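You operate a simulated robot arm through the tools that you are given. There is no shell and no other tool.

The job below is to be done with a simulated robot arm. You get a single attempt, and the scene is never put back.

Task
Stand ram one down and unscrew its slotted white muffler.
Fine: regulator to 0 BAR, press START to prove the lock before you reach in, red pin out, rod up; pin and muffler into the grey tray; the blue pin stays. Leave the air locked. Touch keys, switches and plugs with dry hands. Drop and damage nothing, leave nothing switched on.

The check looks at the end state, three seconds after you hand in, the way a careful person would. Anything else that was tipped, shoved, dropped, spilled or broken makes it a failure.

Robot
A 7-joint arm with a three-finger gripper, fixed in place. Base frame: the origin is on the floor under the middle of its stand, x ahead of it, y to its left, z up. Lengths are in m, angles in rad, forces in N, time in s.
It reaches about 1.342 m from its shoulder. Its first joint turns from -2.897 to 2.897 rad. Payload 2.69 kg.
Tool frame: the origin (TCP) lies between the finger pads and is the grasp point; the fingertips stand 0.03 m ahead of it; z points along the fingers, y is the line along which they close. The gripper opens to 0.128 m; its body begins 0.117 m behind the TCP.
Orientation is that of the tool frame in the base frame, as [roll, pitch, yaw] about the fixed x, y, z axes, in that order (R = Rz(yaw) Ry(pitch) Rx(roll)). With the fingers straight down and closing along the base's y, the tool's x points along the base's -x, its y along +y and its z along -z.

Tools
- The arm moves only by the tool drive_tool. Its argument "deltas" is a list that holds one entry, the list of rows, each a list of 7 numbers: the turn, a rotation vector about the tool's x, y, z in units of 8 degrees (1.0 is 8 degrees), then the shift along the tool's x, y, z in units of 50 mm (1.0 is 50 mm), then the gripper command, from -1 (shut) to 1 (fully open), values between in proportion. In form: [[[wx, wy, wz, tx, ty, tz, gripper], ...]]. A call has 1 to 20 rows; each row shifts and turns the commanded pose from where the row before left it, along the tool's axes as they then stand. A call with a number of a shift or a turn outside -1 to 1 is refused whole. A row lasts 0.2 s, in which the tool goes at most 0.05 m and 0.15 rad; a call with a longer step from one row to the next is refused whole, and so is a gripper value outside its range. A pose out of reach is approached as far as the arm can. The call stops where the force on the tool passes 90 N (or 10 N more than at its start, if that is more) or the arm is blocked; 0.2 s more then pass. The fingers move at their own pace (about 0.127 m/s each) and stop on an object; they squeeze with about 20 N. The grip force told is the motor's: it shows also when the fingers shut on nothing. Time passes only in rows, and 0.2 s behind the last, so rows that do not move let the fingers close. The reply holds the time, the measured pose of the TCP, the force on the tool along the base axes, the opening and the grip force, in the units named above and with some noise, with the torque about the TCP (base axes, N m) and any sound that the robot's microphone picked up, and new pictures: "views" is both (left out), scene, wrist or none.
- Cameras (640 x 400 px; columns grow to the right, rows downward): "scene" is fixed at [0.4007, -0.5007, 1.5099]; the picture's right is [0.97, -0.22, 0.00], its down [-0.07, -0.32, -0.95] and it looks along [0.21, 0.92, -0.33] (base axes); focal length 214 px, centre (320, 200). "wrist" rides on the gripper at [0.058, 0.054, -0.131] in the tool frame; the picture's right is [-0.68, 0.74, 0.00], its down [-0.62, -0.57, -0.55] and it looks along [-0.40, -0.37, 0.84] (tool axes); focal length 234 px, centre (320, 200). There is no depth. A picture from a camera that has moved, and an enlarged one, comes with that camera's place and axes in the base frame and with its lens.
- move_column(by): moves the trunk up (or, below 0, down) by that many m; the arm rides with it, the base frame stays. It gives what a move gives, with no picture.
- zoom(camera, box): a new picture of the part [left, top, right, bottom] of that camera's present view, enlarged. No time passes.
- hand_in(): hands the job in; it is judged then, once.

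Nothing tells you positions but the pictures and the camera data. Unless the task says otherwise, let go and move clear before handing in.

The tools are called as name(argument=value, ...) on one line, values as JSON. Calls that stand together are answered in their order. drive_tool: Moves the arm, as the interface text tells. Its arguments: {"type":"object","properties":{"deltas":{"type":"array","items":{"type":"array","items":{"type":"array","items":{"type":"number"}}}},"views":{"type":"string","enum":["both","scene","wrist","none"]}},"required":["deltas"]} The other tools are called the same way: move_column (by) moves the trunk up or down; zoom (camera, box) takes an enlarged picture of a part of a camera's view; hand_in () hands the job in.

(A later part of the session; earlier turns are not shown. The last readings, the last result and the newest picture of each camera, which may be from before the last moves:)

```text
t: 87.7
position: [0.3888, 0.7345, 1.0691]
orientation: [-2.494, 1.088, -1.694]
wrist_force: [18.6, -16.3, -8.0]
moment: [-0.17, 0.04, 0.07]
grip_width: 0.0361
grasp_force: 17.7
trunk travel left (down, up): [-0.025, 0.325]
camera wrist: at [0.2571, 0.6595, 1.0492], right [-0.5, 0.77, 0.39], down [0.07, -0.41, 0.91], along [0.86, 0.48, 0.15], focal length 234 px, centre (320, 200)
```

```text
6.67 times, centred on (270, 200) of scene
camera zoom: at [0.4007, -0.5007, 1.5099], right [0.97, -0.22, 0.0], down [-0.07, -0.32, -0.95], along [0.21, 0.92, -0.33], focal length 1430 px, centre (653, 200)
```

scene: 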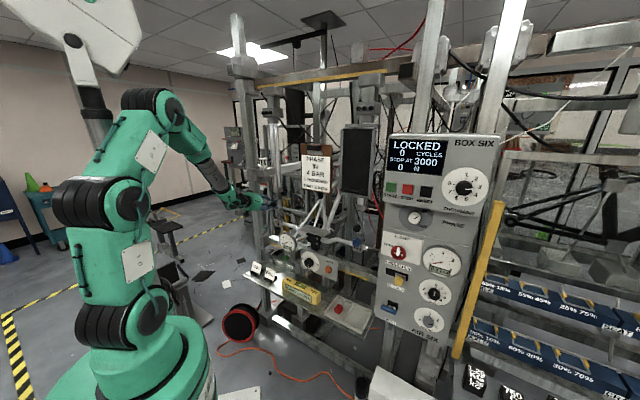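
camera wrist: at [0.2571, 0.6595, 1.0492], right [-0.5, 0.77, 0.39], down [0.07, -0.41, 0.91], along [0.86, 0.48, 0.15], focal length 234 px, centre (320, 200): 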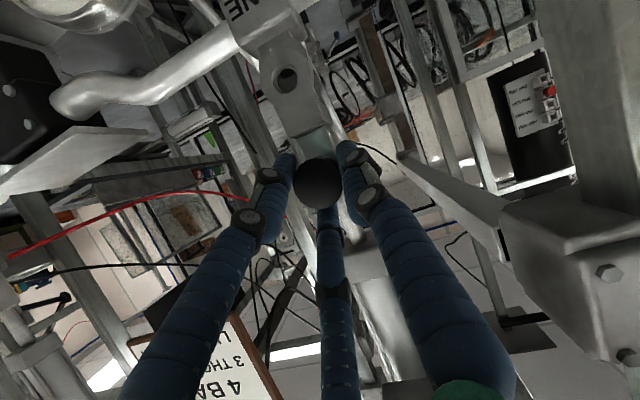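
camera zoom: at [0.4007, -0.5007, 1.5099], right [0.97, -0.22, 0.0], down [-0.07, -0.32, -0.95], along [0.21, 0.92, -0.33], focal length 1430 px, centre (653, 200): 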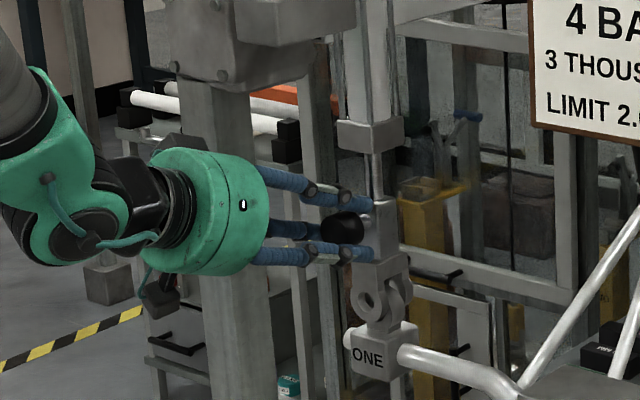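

The rod is lifting with the hand. I ease the sideways load by a few mm and keep lifting.

drive_tool(deltas=[[[0, 0, 0, -0.16, -0.113, -0.074, -0.8], [0, 0, 0, -0.177, -0.056, -0.074, -0.8], [0, 0, 0, -0.177, -0.056, -0.074, -0.8]]], views="wrist")

zoom(camera="scene", box=[240, 170, 300, 230])

```text
t: 88.5
position: [0.3895, 0.735, 1.0997]
orientation: [-2.49, 1.088, -1.687]
wrist_force: [-3.5, -4.1, -8.4]
moment: [-0.22, 0.25, 0.53]
grip_width: 0.0349
grasp_force: 45.5
trunk travel left (down, up): [-0.025, 0.325]
camera wrist: at [0.2574, 0.6588, 1.0797], right [-0.5, 0.77, 0.39], down [0.07, -0.41, 0.91], along [0.86, 0.48, 0.15], focal length 234 px, centre (320, 200)
```

wrist: 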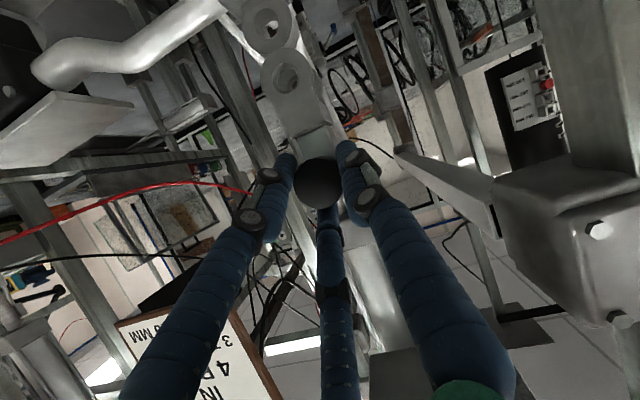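

```text
6.67 times, centred on (270, 200) of scene
camera zoom: at [0.4007, -0.5007, 1.5099], right [0.97, -0.22, 0.0], down [-0.07, -0.32, -0.95], along [0.21, 0.92, -0.33], focal length 1430 px, centre (653, 200)
```

zoom: 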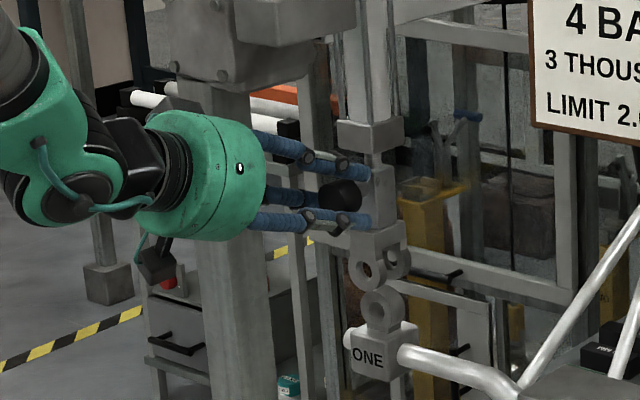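

The fork has left the handlebar lug; about 2 cm of rod still shows below the barrel. I lift the rest gently until it stops.

drive_tool(deltas=[[[0, 0, 0, -0.133, -0.042, -0.056, -0.8], [0, 0, 0, -0.089, -0.028, -0.037, -0.8]]], views="wrist")

zoom(camera="scene", box=[240, 170, 300, 230])

```text
t: 89.1
position: [0.3891, 0.7344, 1.1101]
orientation: [-2.493, 1.083, -1.69]
wrist_force: [-7.0, 1.8, -18.7]
moment: [0.08, -0.14, 0.14]
grip_width: 0.0353
grasp_force: 44.8
trunk travel left (down, up): [-0.025, 0.325]
camera wrist: at [0.2574, 0.6588, 1.09], right [-0.5, 0.77, 0.39], down [0.07, -0.41, 0.91], along [0.86, 0.48, 0.15], focal length 234 px, centre (320, 200)
```

wrist: 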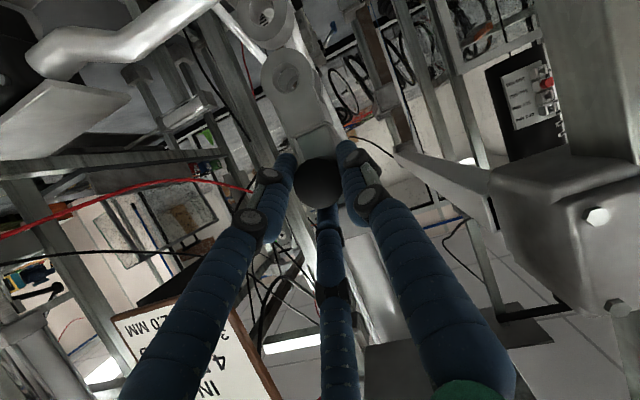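

```text
6.67 times, centred on (270, 200) of scene
camera zoom: at [0.4007, -0.5007, 1.5099], right [0.97, -0.22, 0.0], down [-0.07, -0.32, -0.95], along [0.21, 0.92, -0.33], focal length 1430 px, centre (653, 200)
```

zoom: 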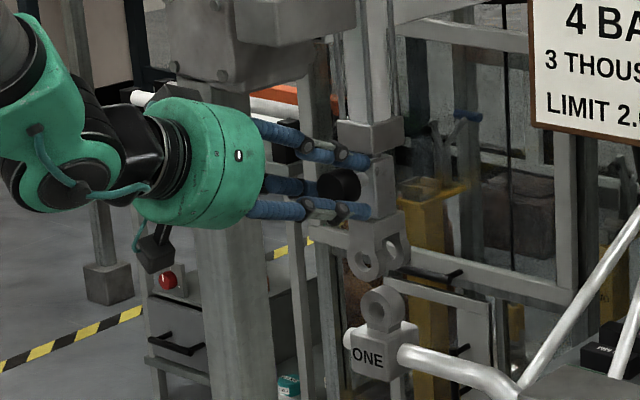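

The clevis has reached the barrel; the force is rising as at a stop. I nudge a few mm more to be sure it is fully up.

drive_tool(deltas=[[[0, 0, 0, -0.07, -0.022, -0.03, -0.8], [0, 0, 0, 0, 0, 0, -0.8]]], views="none")

```text
t: 89.7
position: [0.3891, 0.735, 1.1109]
orientation: [-2.498, 1.08, -1.695]
wrist_force: [-9.6, 5.1, -41.1]
moment: [-0.7, 0.96, 0.23]
grip_width: 0.0352
grasp_force: 45.3
trunk travel left (down, up): [-0.025, 0.325]
```

It's against its upper stop. I relieve the push and then loosen the grip only a little, keeping the lower fingers under the knob, to see whether the rod stays up by itself.

drive_tool(deltas=[[[0, 0, 0, 0.06, 0.02, 0.027, -0.8], [0, 0, 0, 0, 0, 0, -0.35], [0, 0, 0, 0, 0, 0, -0.35], [0, 0, 0, 0, 0, 0, -0.35]]], views="wrist")

zoom(camera="wrist", box=[240, 100, 400, 260])

zoom(camera="scene", box=[240, 170, 300, 230])

```text
t: 90.7
position: [0.3927, 0.7369, 1.1158]
orientation: [-2.486, 1.091, -1.689]
wrist_force: [28.5, 18.0, 3.8]
moment: [0.44, -0.88, 0.97]
grip_width: 0.0428
grasp_force: 44.9
trunk travel left (down, up): [-0.025, 0.325]
camera wrist: at [0.2606, 0.6607, 1.0951], right [-0.5, 0.77, 0.39], down [0.07, -0.42, 0.91], along [0.86, 0.48, 0.16], focal length 234 px, centre (320, 200)
```

wrist: 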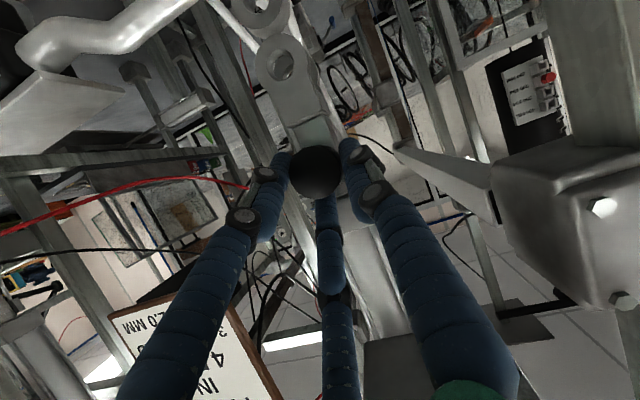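

```text
2.50 times, centred on (320, 180) of wrist
camera zoom: at [0.2606, 0.6607, 1.0951], right [-0.5, 0.77, 0.39], down [0.07, -0.42, 0.91], along [0.86, 0.48, 0.16], focal length 585 px, centre (320, 250)
```

zoom: 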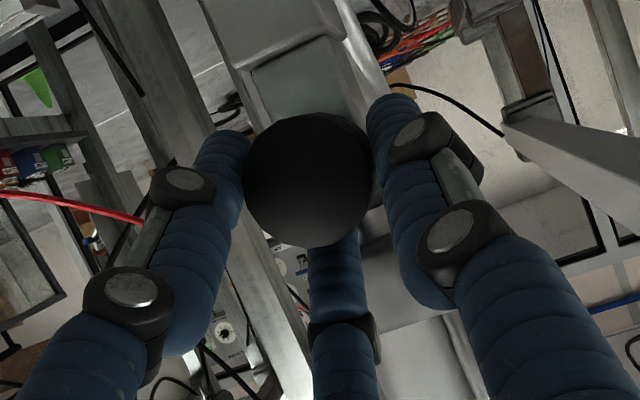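

```text
6.67 times, centred on (270, 200) of scene
camera zoom: at [0.4007, -0.5007, 1.5099], right [0.97, -0.22, 0.0], down [-0.07, -0.32, -0.95], along [0.21, 0.92, -0.33], focal length 1430 px, centre (653, 200)
```

zoom: 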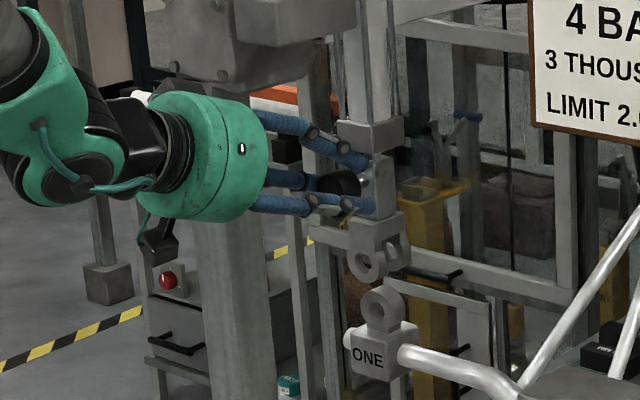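

The rod is still at the top but slack is too small to tell. I open a bit more, fingers still around the knob, and look again.

drive_tool(deltas=[[[0, 0, 0, 0, 0, -0.06, -0.25], [0, 0, 0, 0, 0, 0, -0.2], [0, 0, 0, 0, 0, 0, -0.15]]], views="wrist")

zoom(camera="wrist", box=[240, 100, 400, 260])

zoom(camera="scene", box=[240, 170, 300, 230])

```text
t: 91.5
position: [0.3886, 0.7318, 1.1143]
orientation: [-2.492, 1.086, -1.69]
wrist_force: [0.9, -0.6, -1.7]
moment: [-0.03, 0.04, -0.04]
grip_width: 0.0564
grasp_force: 0.1
trunk travel left (down, up): [-0.025, 0.325]
camera wrist: at [0.2559, 0.6566, 1.0932], right [-0.5, 0.77, 0.39], down [0.07, -0.41, 0.91], along [0.86, 0.48, 0.15], focal length 234 px, centre (320, 200)
```

wrist: 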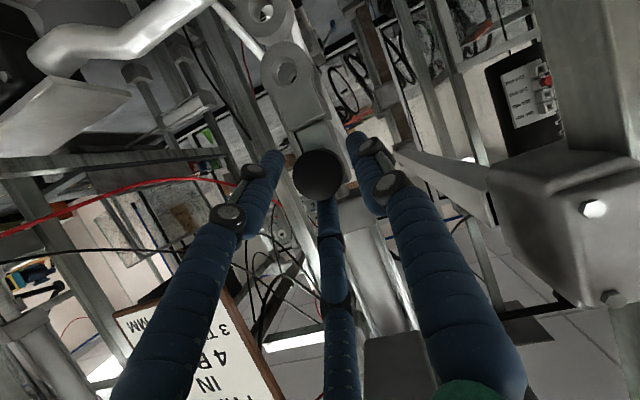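

```text
2.50 times, centred on (320, 180) of wrist
camera zoom: at [0.2559, 0.6566, 1.0932], right [-0.5, 0.77, 0.39], down [0.07, -0.41, 0.91], along [0.86, 0.48, 0.15], focal length 585 px, centre (320, 250)
```

zoom: 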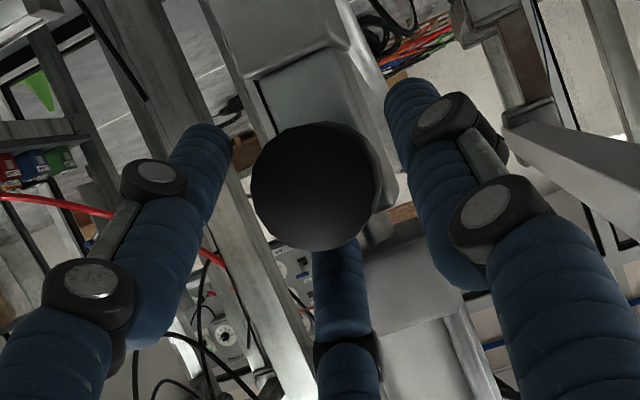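

```text
6.67 times, centred on (270, 200) of scene
camera zoom: at [0.4007, -0.5007, 1.5099], right [0.97, -0.22, 0.0], down [-0.07, -0.32, -0.95], along [0.21, 0.92, -0.33], focal length 1430 px, centre (653, 200)
```

zoom: 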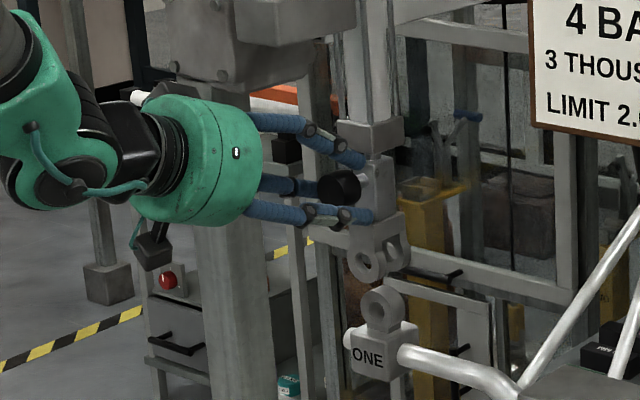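

The rod stays up by itself; nothing touches the knob now. I withdraw horizontally.

drive_tool(deltas=[[[0, 0, 0, 0.14, 0.03, -0.37, -0.05], [0, 0, 0, 0.28, 0.057, -0.74, 0], [0, 0, 0, 0.28, 0.057, -0.74, 0], [0, 0, 0, 0, 0, 0, 0]]], views="both")

zoom(camera="scene", box=[240, 140, 310, 230])

```text
t: 92.5
position: [0.3211, 0.6611, 1.1136]
orientation: [-2.491, 1.088, -1.695]
wrist_force: [0.2, -1.1, -0.5]
moment: [0.0, 0.08, 0.02]
grip_width: 0.0642
grasp_force: 0.0
trunk travel left (down, up): [-0.025, 0.325]
camera wrist: at [0.1886, 0.5856, 1.0936], right [-0.49, 0.78, 0.39], down [0.07, -0.41, 0.91], along [0.87, 0.47, 0.15], focal length 234 px, centre (320, 200)
```

scene: 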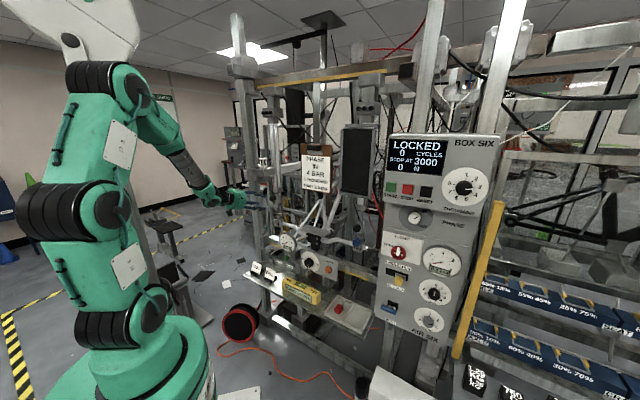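
wrist: 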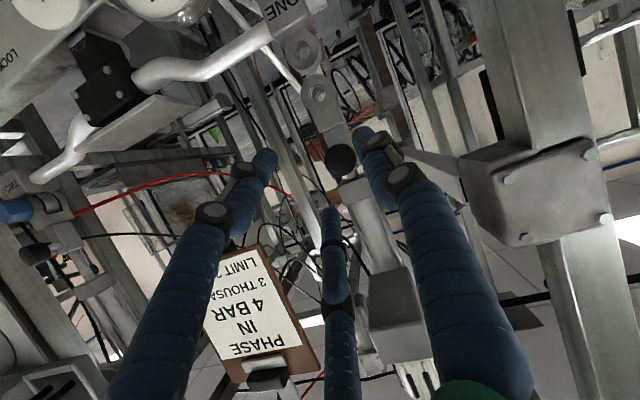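

```text
4.44 times, centred on (275, 185) of scene
camera zoom: at [0.4007, -0.5007, 1.5099], right [0.97, -0.22, 0.0], down [-0.07, -0.32, -0.95], along [0.21, 0.92, -0.33], focal length 953 px, centre (520, 267)
```

zoom: 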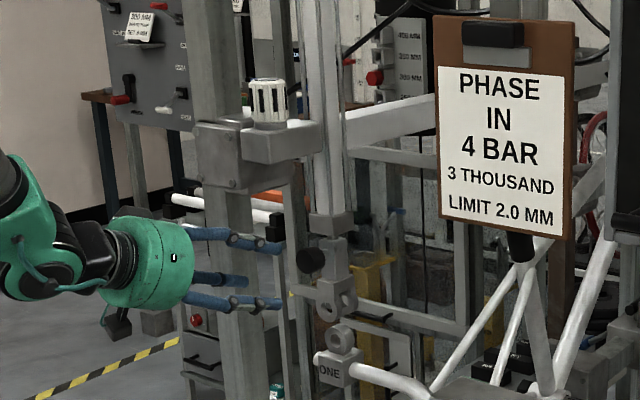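

The rod holds up on its own. Next is the muffler, on the block at upper left. I back away and raise the trunk to look at it level-on.

drive_tool(deltas=[[[0, 0, 0, 0.28, 0.057, -0.74, 0], [0, 0, 0, 0.28, 0.057, -0.74, 0], [0, 0, 0, 0, 0, 0, 0]]], views="none")

move_column(by=0.2)

drive_tool(deltas=[[[0, 0, 0, 0, 0, 0, 0]]], views="both")

```text
t: 93.5
position: [0.3002, 0.586, 1.0967]
orientation: [-2.488, 1.057, -1.754]
wrist_force: [0.5, 0.6, -0.2]
moment: [-0.02, 0.0, 0.0]
grip_width: 0.064
grasp_force: 0.1
trunk travel left (down, up): [-0.025, 0.325]
stopped in row 3: the arm was blocked; the commanded pose is now the measured one
```

```text
t: 95.7
position: [0.2983, 0.5876, 1.2967]
orientation: [-2.487, 1.056, -1.752]
wrist_force: [0.1, 1.1, 0.0]
moment: [-0.03, 0.01, 0.01]
grip_width: 0.0641
grasp_force: 0.0
trunk travel left (down, up): [-0.225, 0.125]
```

```text
t: 96.1
position: [0.2984, 0.5867, 1.296]
orientation: [-2.488, 1.055, -1.751]
wrist_force: [1.2, 1.2, -0.4]
moment: [0.0, 0.0, 0.01]
grip_width: 0.0642
grasp_force: 0.0
trunk travel left (down, up): [-0.225, 0.125]
camera wrist: at [0.1617, 0.5188, 1.2788], right [-0.44, 0.82, 0.37], down [0.05, -0.39, 0.92], along [0.89, 0.43, 0.14], focal length 234 px, centre (320, 200)
```

scene: 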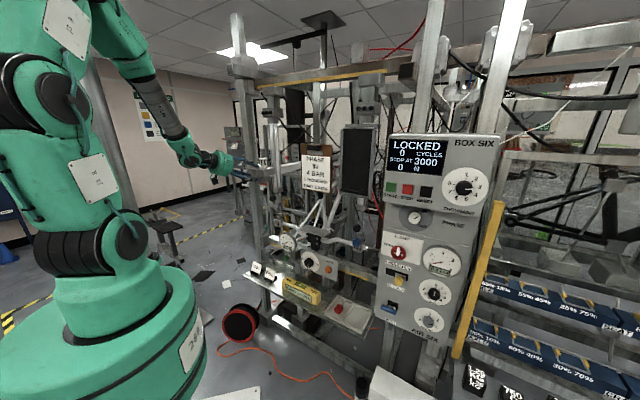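
wrist: 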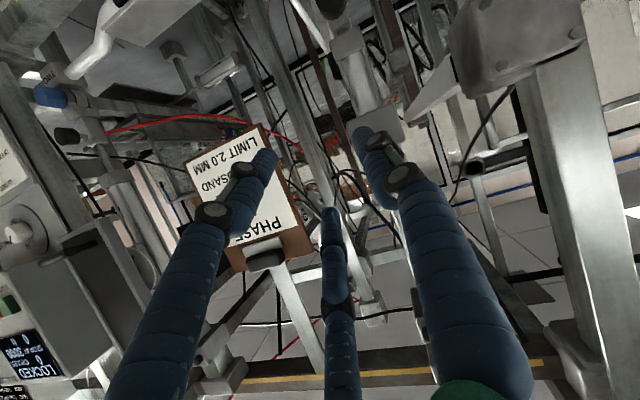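

The muffler is hidden behind a finger here. I tilt the hand back down toward vertical in steps to look at it from above.

drive_tool(deltas=[[[-0.326, 0.946, 0, 0, 0, 0, 0], [-0.326, 0.946, 0, 0, 0, 0, 0], [-0.326, 0.946, 0, 0, 0, 0, 0], [-0.326, 0.946, 0, 0, 0, 0, 0], [0, 0, 0, 0, 0, 0, 0]]], views="scene")

drive_tool(deltas=[[[-0.326, 0.946, 0, 0, 0, 0, 0], [-0.326, 0.946, 0, 0, 0, 0, 0], [-0.326, 0.946, 0, 0, 0, 0, 0], [-0.326, 0.946, 0, 0, 0, 0, 0], [-0.14, 0.4, 0, 0, 0, 0, 0], [0, 0, 0, 0, 0, 0, 0]]], views="both")

```text
t: 97.3
position: [0.2927, 0.5909, 1.3009]
orientation: [-2.921, 0.576, -2.066]
wrist_force: [0.2, 0.0, 0.6]
moment: [-0.02, 0.04, -0.02]
grip_width: 0.0639
grasp_force: 0.1
trunk travel left (down, up): [-0.225, 0.125]
```

scene: 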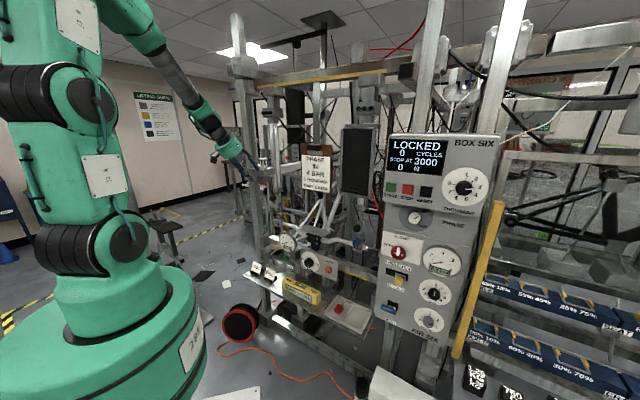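

```text
t: 98.7
position: [0.2907, 0.589, 1.2943]
orientation: [-3.028, 0.322, -2.113]
wrist_force: [-0.1, 0.0, 0.4]
moment: [0.03, 0.01, 0.02]
grip_width: 0.0638
grasp_force: 0.0
out of reach, approached as far as the arm can: row 2, 3, 4, 5
trunk travel left (down, up): [-0.225, 0.125]
camera wrist: at [0.1835, 0.5426, 1.392], right [-0.28, 0.95, 0.13], down [0.63, 0.08, 0.77], along [0.72, 0.3, -0.62], focal length 234 px, centre (320, 200)
```

scene: 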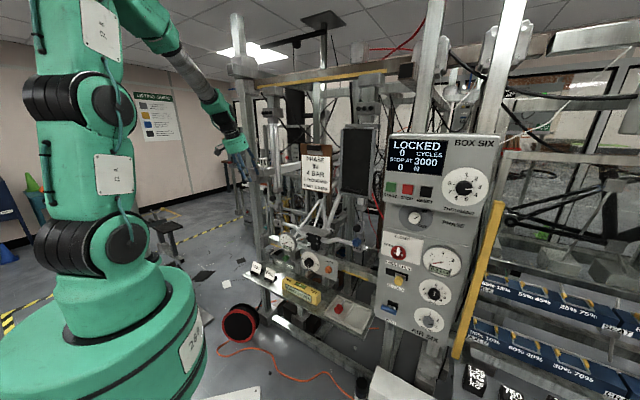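
wrist: 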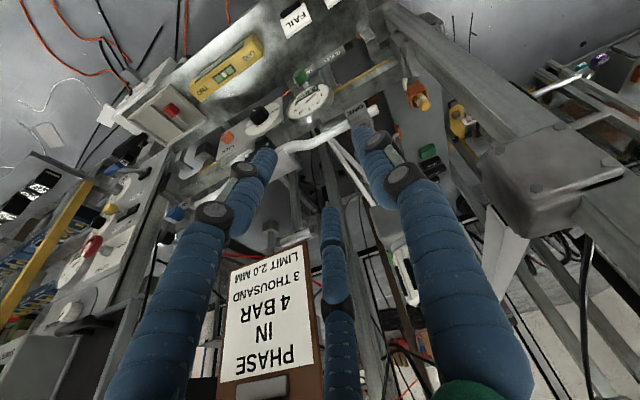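

Now at about 70° down (a wrist limit stops it there). The muffler appears just behind the right finger; I enlarge.

zoom(camera="wrist", box=[330, 140, 530, 340])

zoom(camera="scene", box=[220, 100, 310, 190])

```text
2.00 times, centred on (430, 240) of wrist
camera zoom: at [0.1835, 0.5426, 1.392], right [-0.28, 0.95, 0.13], down [0.63, 0.08, 0.77], along [0.72, 0.3, -0.62], focal length 468 px, centre (100, 120)
```

zoom: 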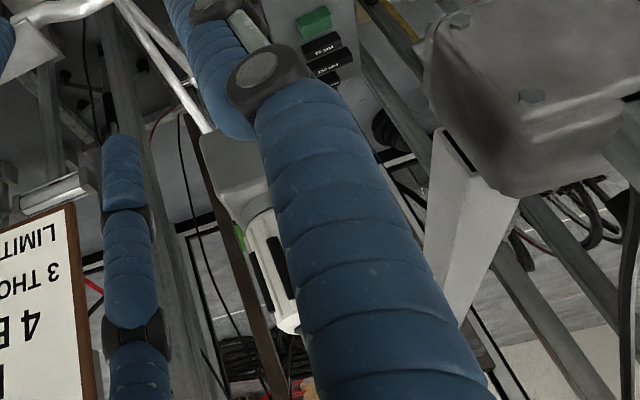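

```text
4.44 times, centred on (265, 145) of scene
camera zoom: at [0.4007, -0.5007, 1.5099], right [0.97, -0.22, 0.0], down [-0.07, -0.32, -0.95], along [0.21, 0.92, -0.33], focal length 953 px, centre (564, 444)
```

zoom: 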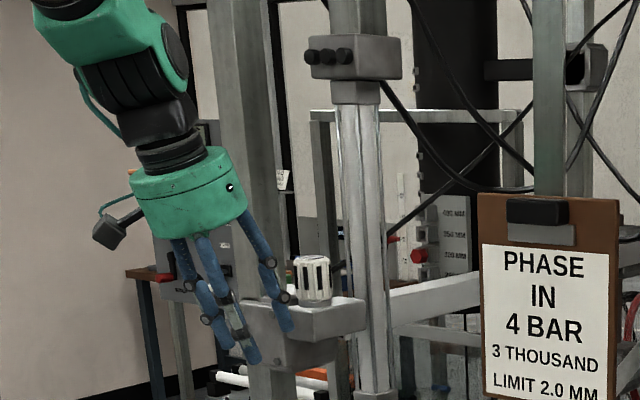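

I now place the muffler axis at about (0.361, 0.694), z 1.29–1.35: some 12 cm in front of the ram barrel, with a column to its left and the ram's upper block overhead, so the hand should lean back a little rather than be vertical. First I free the wrist by swinging the hand's heading to the right.

drive_tool(deltas=[[[0.3165, 0.1076, 0.9425, 0, 0, -0.3, 0], [0.3165, 0.1076, 0.9425, 0, 0, -0.3, 0], [0.3165, 0.1076, 0.9425, 0, 0, -0.3, 0], [0.3165, 0.1076, 0.9425, 0, 0, 0, 0], [0.3165, 0.1076, 0.9425, 0, 0, 0, 0], [0.3165, 0.1076, 0.9425, 0, 0, 0, 0], [0, 0, 0, 0, 0, 0, 0]]], views="both")

```text
t: 100.3
position: [0.278, 0.5815, 1.3408]
orientation: [-3.032, 0.326, -2.956]
wrist_force: [-0.1, -0.3, 0.1]
moment: [-0.01, -0.01, 0.0]
grip_width: 0.064
grasp_force: 0.0
trunk travel left (down, up): [-0.225, 0.125]
camera wrist: at [0.1723, 0.6296, 1.4387], right [0.52, 0.84, 0.14], down [0.48, -0.42, 0.77], along [0.71, -0.33, -0.62], focal length 234 px, centre (320, 200)
```

scene: 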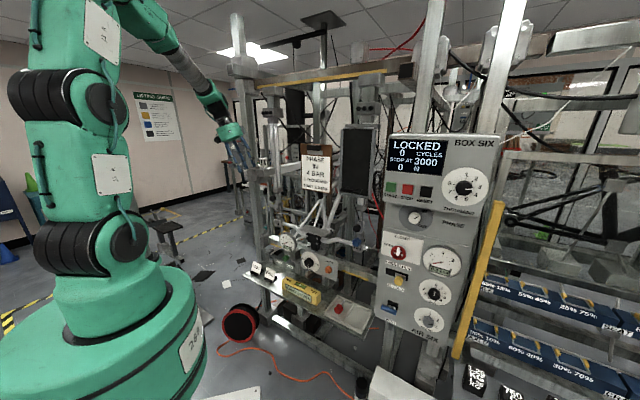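
wrist: 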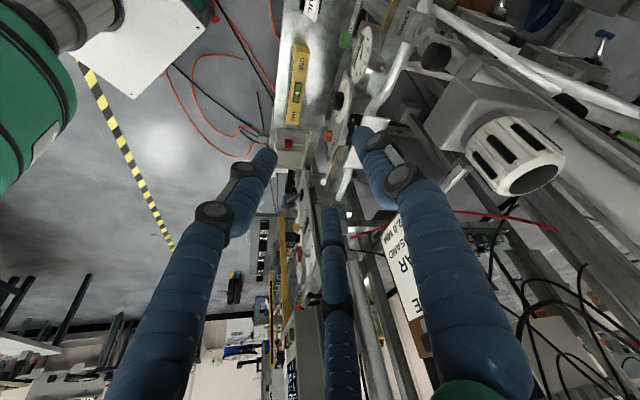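

The muffler is now in clear view: white, slotted, with its axis near (0.361, 0.706), z 1.296–1.345. I straighten the hand to vertical to confirm the wrist is free.

drive_tool(deltas=[[[-0.308, 0.951, 0, 0, 0, 0, 0], [-0.308, 0.951, 0, 0, 0, 0, 0], [-0.14, 0.43, 0, 0, 0, 0, 0], [0, 0, 0, 0, 0, 0, 0]]], views="both")

zoom(camera="wrist", box=[380, 60, 640, 280])

```text
t: 101.3
position: [0.2763, 0.5801, 1.3316]
orientation: [-3.06, 0.232, -2.959]
wrist_force: [-1.1, 0.0, 0.3]
moment: [0.01, -0.01, 0.02]
grip_width: 0.0639
grasp_force: 0.0
out of reach, approached as far as the arm can: row 1, 2, 3
trunk travel left (down, up): [-0.225, 0.125]
camera wrist: at [0.1812, 0.6267, 1.4385], right [0.53, 0.84, 0.1], down [0.55, -0.43, 0.72], along [0.65, -0.33, -0.69], focal length 234 px, centre (320, 200)
```

scene: 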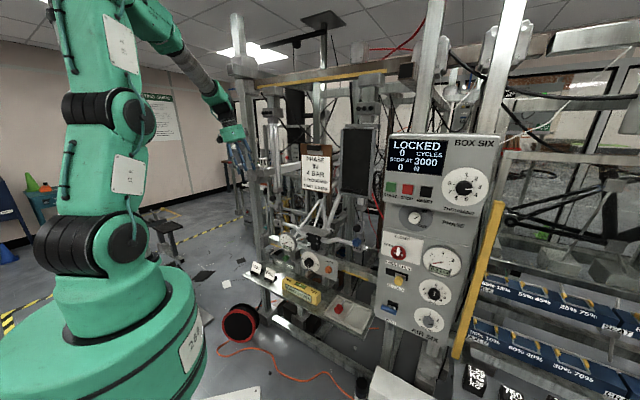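
wrist: 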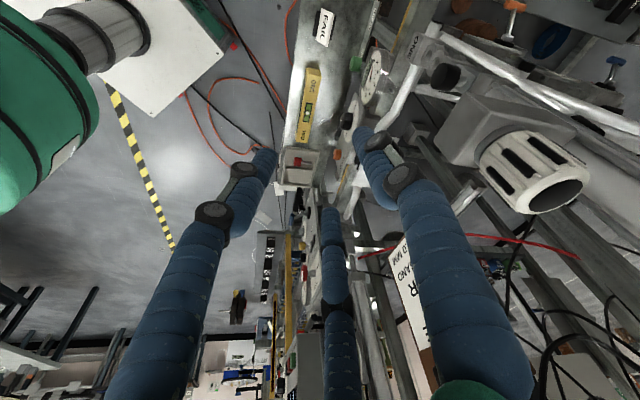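

```text
1.82 times, centred on (510, 170) of wrist
camera zoom: at [0.1812, 0.6267, 1.4385], right [0.53, 0.84, 0.1], down [0.55, -0.43, 0.72], along [0.65, -0.33, -0.69], focal length 426 px, centre (-26, 254)
```

zoom: 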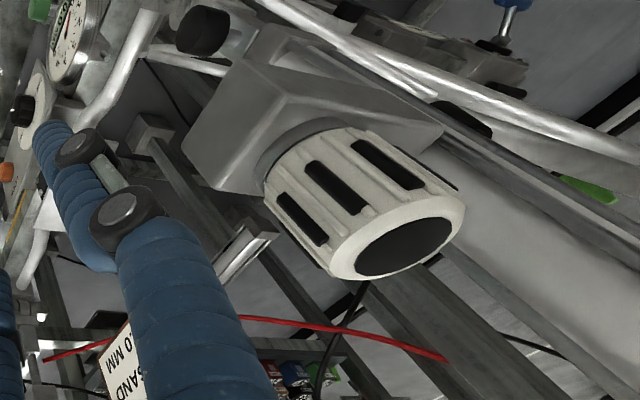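

The view of the muffler is excellent, but a joint limit still keeps the hand from going fully vertical. I test whether a roll about the tool axis frees it.

drive_tool(deltas=[[[0, 0, -1, 0, 0, 0, 0], [0, 0, -1, 0, 0, 0, 0], [0, 0, -1, 0, 0, 0, 0], [0, 0, -1, 0, 0, 0, 0]]], views="scene")

```text
t: 102.3
position: [0.2785, 0.5787, 1.3293]
orientation: [-2.945, 0.15, -2.394]
wrist_force: [0.2, 0.9, 0.0]
moment: [0.0, -0.01, -0.02]
grip_width: 0.0641
grasp_force: 0.0
trunk travel left (down, up): [-0.225, 0.125]
```

scene: 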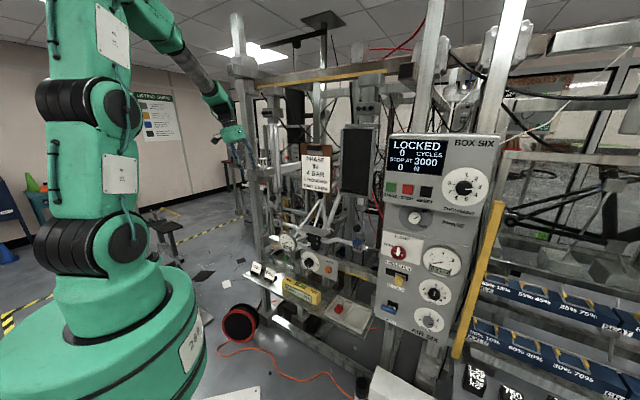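

Rolling works. I try straightening to vertical again from here.

drive_tool(deltas=[[[-0.69, 0.535, 0, 0, 0, 0, 0], [-0.69, 0.535, 0, 0, 0, 0, 0], [0, 0, 0, 0, 0, 0, 0]]], views="wrist")

```text
t: 103.1
position: [0.277, 0.5792, 1.3299]
orientation: [-2.949, 0.155, -2.397]
wrist_force: [-0.5, -0.1, 0.6]
moment: [-0.01, 0.02, -0.02]
grip_width: 0.0638
grasp_force: 0.0
out of reach, approached as far as the arm can: row 1, 2
trunk travel left (down, up): [-0.225, 0.125]
camera wrist: at [0.1687, 0.5851, 1.4368], right [0.02, 1.0, -0.04], down [0.68, 0.01, 0.73], along [0.73, -0.04, -0.68], focal length 234 px, centre (320, 200)
```

wrist: 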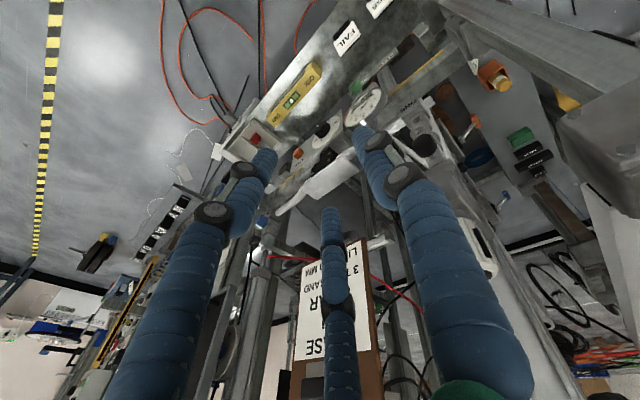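

I recheck the surroundings: the column's bracket is at u ≈ -0.44, well clear of the muffler (u ≈ -0.244), and the barrel is 11 cm behind it, so a hand leaning 14–20° from vertical fits. I go up and over the muffler, fingers opened to 75 mm.

drive_tool(deltas=[[[0, 0, 0, -0.113, -0.139, -0.711, 0.1], [0, 0, 0, -0.113, -0.139, -0.711, 0.17], [0, 0, 0, -0.113, -0.139, -0.711, 0.17], [0, 0, 0, -0.6, 0.165, 0.064, 0.17], [0, 0, 0, -0.6, 0.165, 0.064, 0.17], [0, 0, 0, -0.6, 0.165, 0.064, 0.17], [0, 0, 0, 0, 0, 0, 0.17]]], views="both")

zoom(camera="scene", box=[220, 80, 310, 190])

```text
t: 104.7
position: [0.3248, 0.6398, 1.3583]
orientation: [-2.94, 0.158, -2.397]
wrist_force: [-0.5, 0.1, -0.1]
moment: [0.0, 0.02, 0.0]
grip_width: 0.075
grasp_force: 0.2
out of reach, approached as far as the arm can: row 2, 3, 4, 5, 6
trunk travel left (down, up): [-0.225, 0.125]
camera wrist: at [0.2143, 0.6453, 1.4633], right [0.02, 1.0, -0.04], down [0.67, 0.02, 0.74], along [0.74, -0.04, -0.67], focal length 234 px, centre (320, 200)
```

scene: 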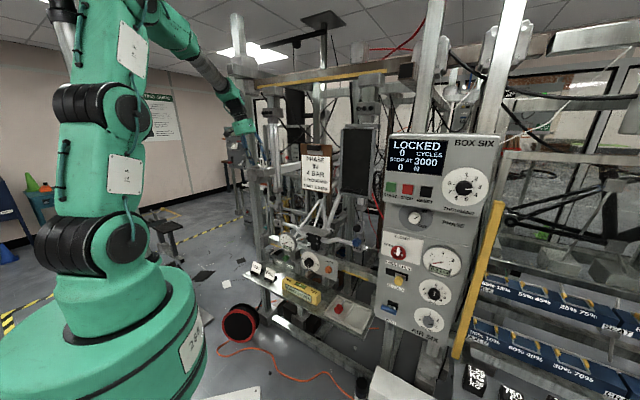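
wrist: 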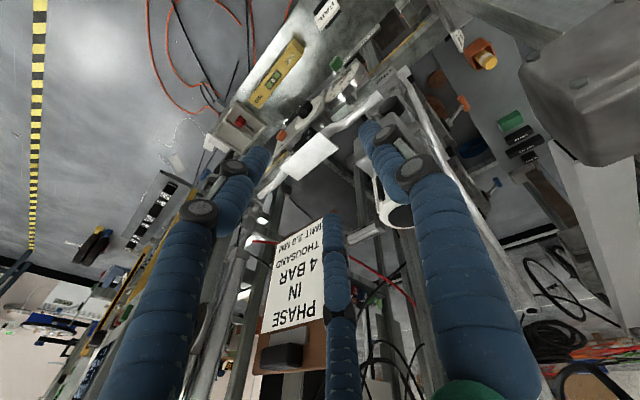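

```text
3.64 times, centred on (265, 135) of scene
camera zoom: at [0.4007, -0.5007, 1.5099], right [0.97, -0.22, 0.0], down [-0.07, -0.32, -0.95], along [0.21, 0.92, -0.33], focal length 780 px, centre (520, 436)
```

zoom: 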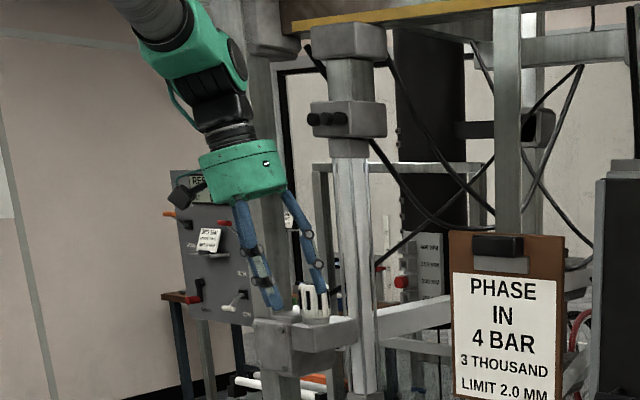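

The arm is at the edge of a poor posture here (it cannot rise). Rather than force it, I'll back away from the rig into open space and restore a healthy arm posture first.

drive_tool(deltas=[[[0, 0, 0, 0.905, -0.133, -0.118, 0.17], [0, 0, 0, 0.905, -0.133, -0.118, 0.17], [0, 0, 0, 0.176, -0.907, 0.252, 0.17], [0, 0, 0, 0.176, -0.907, 0.252, 0.17], [0, 0, 0, 0.176, -0.907, 0.252, 0.17], [0, 0, 0, 0.176, -0.907, 0.252, 0.17], [0, 0, 0, 0.176, -0.907, 0.252, 0.17], [0, 0, 0, 0.176, -0.907, 0.252, 0.17]]], views="both")

```text
t: 106.5
position: [0.4126, 0.3389, 1.3173]
orientation: [-2.941, 0.156, -2.396]
wrist_force: [-0.6, -0.3, 0.3]
moment: [-0.02, -0.07, 0.03]
grip_width: 0.075
grasp_force: 0.1
out of reach, approached as far as the arm can: row 8
trunk travel left (down, up): [-0.225, 0.125]
camera wrist: at [0.3034, 0.3449, 1.4228], right [0.02, 1.0, -0.04], down [0.67, 0.02, 0.74], along [0.74, -0.04, -0.67], focal length 234 px, centre (320, 200)
```

scene: 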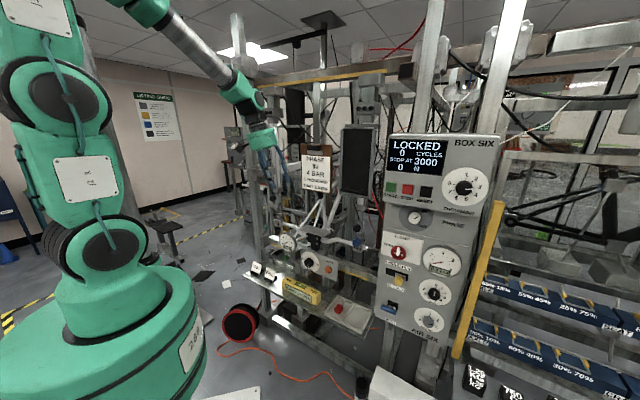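
wrist: 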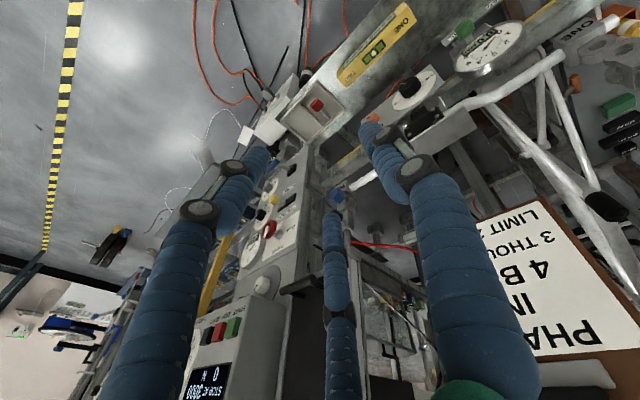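

In open space now. I raise the hand's pitch step by step (pointing along +x) to pass the straight-wrist point.

drive_tool(deltas=[[[0.791, -0.612, 0, 0, 0, 0, 0.17], [0.791, -0.612, 0, 0, 0, 0, 0.17], [0.791, -0.612, 0, 0, 0, 0, 0.17], [0.791, -0.612, 0, 0, 0, 0, 0.17], [0, 0, 0, 0, 0, 0, 0.17]]], views="scene")

drive_tool(deltas=[[[0.791, -0.612, 0, 0, 0, 0, 0.17], [0.791, -0.612, 0, 0, 0, 0, 0.17], [0.791, -0.612, 0, 0, 0, 0, 0.17], [0, 0, 0, 0, 0, 0, 0.17]]], views="scene")

```text
t: 107.7
position: [0.412, 0.3394, 1.3177]
orientation: [-2.454, 0.462, -2.245]
wrist_force: [0.0, 0.6, -0.5]
moment: [0.0, 0.0, 0.01]
grip_width: 0.0751
grasp_force: 0.1
trunk travel left (down, up): [-0.225, 0.125]
```

scene: 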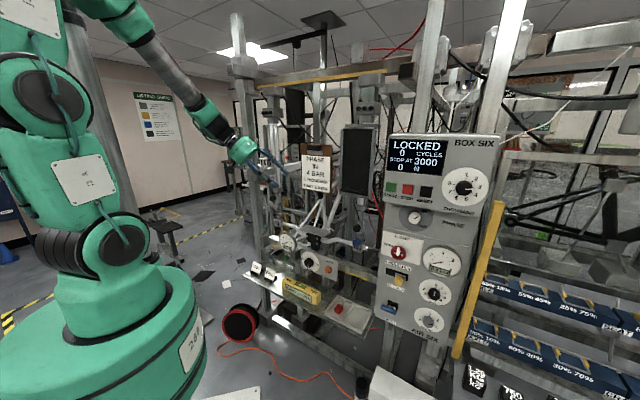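

```text
t: 108.7
position: [0.4122, 0.339, 1.318]
orientation: [-1.998, 0.619, -2.009]
wrist_force: [0.0, 0.8, 0.0]
moment: [0.01, 0.01, -0.04]
grip_width: 0.0749
grasp_force: 0.1
trunk travel left (down, up): [-0.225, 0.125]
```

scene: 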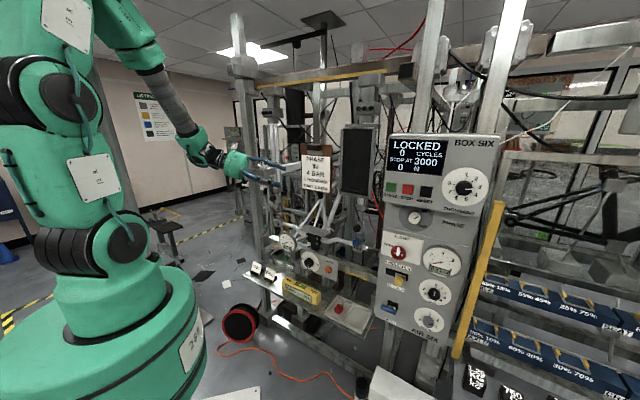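

Good, pitch is 20° now. Next I swing the heading left in steps.

drive_tool(deltas=[[[-0.58, -0.741, -0.338, 0, 0, 0, 0.17], [-0.58, -0.741, -0.338, 0, 0, 0, 0.17], [-0.58, -0.741, -0.338, 0, 0, 0, 0.17], [-0.58, -0.741, -0.338, 0, 0, 0, 0.17], [-0.58, -0.741, -0.338, 0, 0, 0, 0.17], [-0.58, -0.741, -0.338, 0, 0, 0, 0.17], [0, 0, 0, 0, 0, 0, 0.17]]], views="scene")

drive_tool(deltas=[[[-0.58, -0.741, -0.338, 0, 0, 0, 0.17], [-0.58, -0.741, -0.338, 0, 0, 0, 0.17], [-0.58, -0.741, -0.338, 0, 0, 0, 0.17], [-0.58, -0.741, -0.338, 0, 0, 0, 0.17], [-0.58, -0.741, -0.338, 0, 0, 0, 0.17], [0, 0, 0, 0, 0, 0, 0.17]]], views="scene")

```text
t: 110.3
position: [0.4129, 0.3387, 1.3191]
orientation: [-2.003, 0.62, -1.172]
wrist_force: [-0.2, -1.0, -0.1]
moment: [-0.02, 0.0, 0.01]
grip_width: 0.0749
grasp_force: 0.0
trunk travel left (down, up): [-0.225, 0.125]
```

scene: 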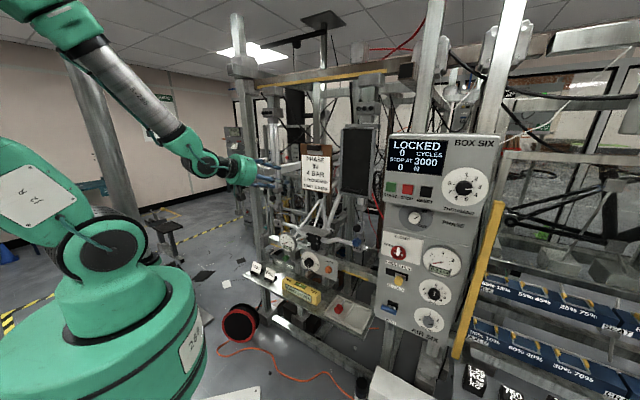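

```text
t: 111.7
position: [0.4138, 0.3399, 1.319]
orientation: [-2.001, 0.622, -0.473]
wrist_force: [0.0, 0.1, -0.8]
moment: [0.03, 0.0, 0.05]
grip_width: 0.0748
grasp_force: 0.1
trunk travel left (down, up): [-0.225, 0.125]
```

scene: 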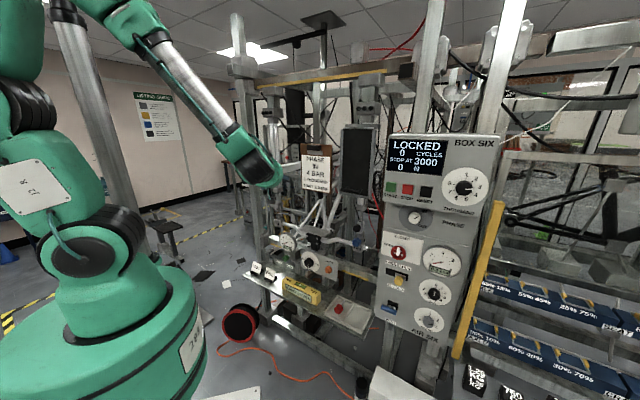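

Smooth so far. Heading is about 78°; now I pitch the hand down to vertical.

drive_tool(deltas=[[[-0.79, 0.612, 0, 0, 0, 0, 0.17], [-0.79, 0.612, 0, 0, 0, 0, 0.17], [-0.79, 0.612, 0, 0, 0, 0, 0.17], [-0.79, 0.612, 0, 0, 0, 0, 0.17], [-0.79, 0.612, 0, 0, 0, 0, 0.17], [0, 0, 0, 0, 0, 0, 0.17]]], views="scene")

drive_tool(deltas=[[[-0.79, 0.612, 0, 0, 0, 0, 0.17], [-0.79, 0.612, 0, 0, 0, 0, 0.17], [-0.79, 0.612, 0, 0, 0, 0, 0.17], [-0.6, 0.46, 0, 0, 0, 0, 0.17], [0, 0, 0, 0, 0, 0, 0.17]]], views="both")

```text
t: 113.1
position: [0.4133, 0.3399, 1.3194]
orientation: [-2.714, 0.316, -0.808]
wrist_force: [-0.1, -0.4, -0.1]
moment: [0.01, 0.02, 0.0]
grip_width: 0.0747
grasp_force: 0.0
trunk travel left (down, up): [-0.225, 0.125]
```

scene: 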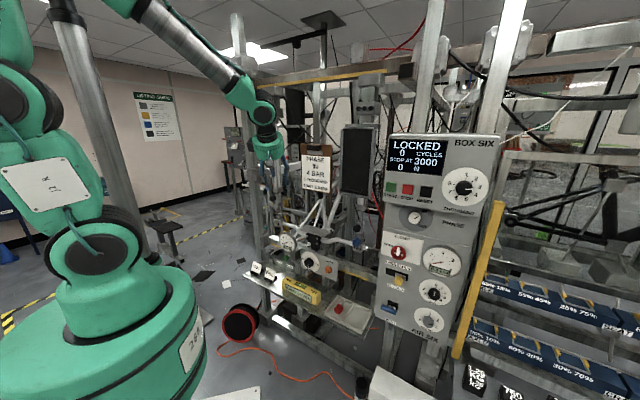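

```text
t: 114.3
position: [0.4115, 0.3399, 1.3183]
orientation: [-2.892, 0.197, -0.852]
wrist_force: [-0.8, -0.9, -0.2]
moment: [0.02, 0.01, 0.01]
grip_width: 0.075
grasp_force: 0.1
out of reach, approached as far as the arm can: row 2, 3, 4
trunk travel left (down, up): [-0.225, 0.125]
camera wrist: at [0.4012, 0.2231, 1.4166], right [-1.0, 0.06, -0.05], down [0.0, 0.63, 0.78], along [0.07, 0.78, -0.62], focal length 234 px, centre (320, 200)
```

scene: 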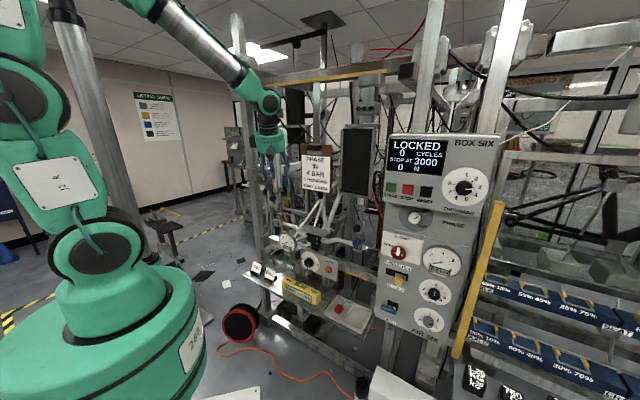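
wrist: 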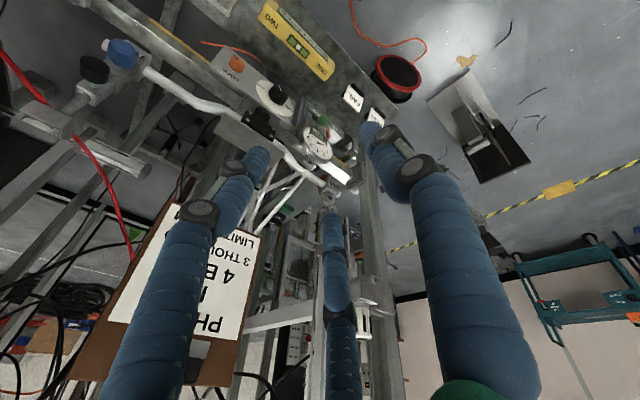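

I suspect the last wrist joint this time, so I roll the hand +80° and then finish pitching down.

drive_tool(deltas=[[[0, 0, 1, 0, 0, 0, 0.17], [0, 0, 1, 0, 0, 0, 0.17], [0, 0, 1, 0, 0, 0, 0.17], [0, 0, 1, 0, 0, 0, 0.17], [0, 0, 1, 0, 0, 0, 0.17], [0, 0, 1, 0, 0, 0, 0.17], [0, 0, 1, 0, 0, 0, 0.17], [0, 0, 1, 0, 0, 0, 0.17], [0, 0, 1, 0, 0, 0, 0.17], [0, 0, 1, 0, 0, 0, 0.17], [0, 0, 0, 0, 0, 0, 0.17]]], views="scene")

```text
t: 116.7
position: [0.4119, 0.3384, 1.3194]
orientation: [2.983, 0.277, -2.297]
wrist_force: [-0.1, -0.7, -0.7]
moment: [0.02, 0.03, 0.01]
grip_width: 0.075
grasp_force: 0.1
trunk travel left (down, up): [-0.225, 0.125]
```

scene: 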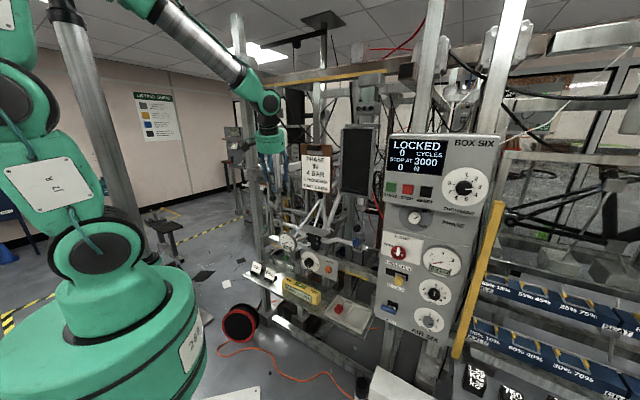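

Rolled freely. Now I finish the pitch to vertical.

drive_tool(deltas=[[[0.44, 0.79, 0, 0, 0, 0, 0.17], [0.44, 0.79, 0, 0, 0, 0, 0.17], [0.2, 0.36, 0, 0, 0, 0, 0.17], [0, 0, 0, 0, 0, 0, 0.17]]], views="both")

```text
t: 117.7
position: [0.4128, 0.3402, 1.3195]
orientation: [2.983, 0.277, -2.295]
wrist_force: [0.3, 0.1, 0.0]
moment: [-0.04, 0.0, 0.01]
grip_width: 0.0749
grasp_force: 0.0
out of reach, approached as far as the arm can: row 1, 2, 3
trunk travel left (down, up): [-0.225, 0.125]
camera wrist: at [0.3257, 0.2895, 1.4331], right [-0.13, 0.95, 0.3], down [0.79, -0.08, 0.6], along [0.59, 0.32, -0.74], focal length 234 px, centre (320, 200)
```

scene: 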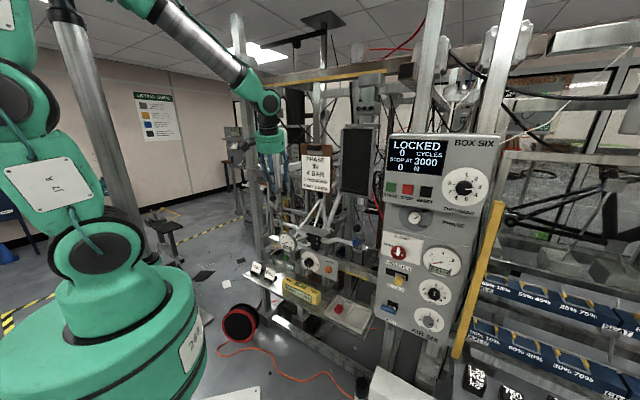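
wrist: 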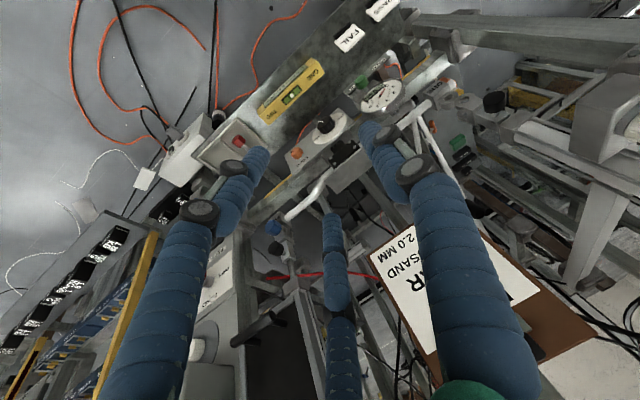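

It looks like the limit is how high the wrist can go in this arm posture. Raising the trunk should fix exactly that, so I raise it by 0.12 m and check.

move_column(by=0.12)

drive_tool(deltas=[[[0, 0, 0, 0.27, -0.15, 0.9, 0.17], [0, 0, 0, 0.27, -0.15, 0.9, 0.17], [0.44, 0.79, 0, 0, 0, 0, 0.17], [0.44, 0.79, 0, 0, 0, 0, 0.17], [0.2, 0.36, 0, 0, 0, 0, 0.17], [0, 0, 0, 0, 0, 0, 0.17]]], views="both")

```text
t: 119.2
position: [0.413, 0.338, 1.4378]
orientation: [2.983, 0.279, -2.294]
wrist_force: [-0.7, 0.5, 0.5]
moment: [-0.02, 0.0, -0.01]
grip_width: 0.0749
grasp_force: 0.1
trunk travel left (down, up): [-0.345, 0.005]
```

```text
t: 120.6
position: [0.4124, 0.3375, 1.3423]
orientation: [3.015, 0.223, -2.286]
wrist_force: [-0.2, -0.4, 0.1]
moment: [0.02, -0.02, -0.02]
grip_width: 0.0748
grasp_force: 0.1
out of reach, approached as far as the arm can: row 3, 4, 5
trunk travel left (down, up): [-0.345, 0.005]
camera wrist: at [0.3273, 0.2952, 1.4616], right [-0.13, 0.96, 0.24], down [0.8, -0.04, 0.6], along [0.58, 0.27, -0.77], focal length 234 px, centre (320, 200)
```

scene: 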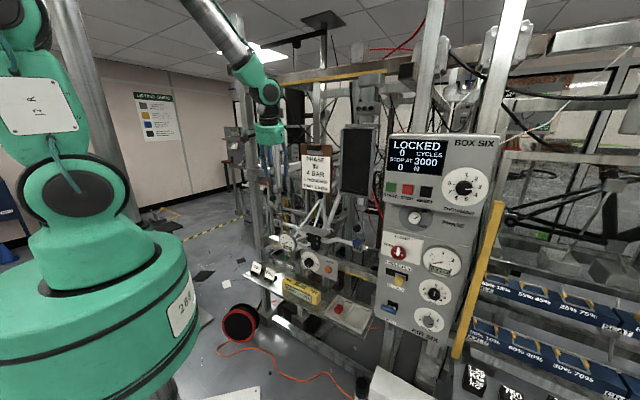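
wrist: 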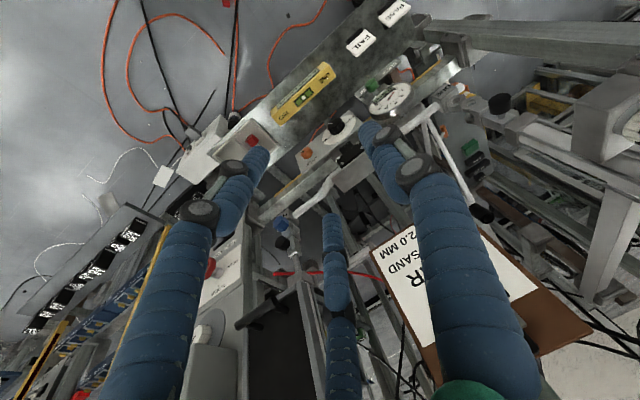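

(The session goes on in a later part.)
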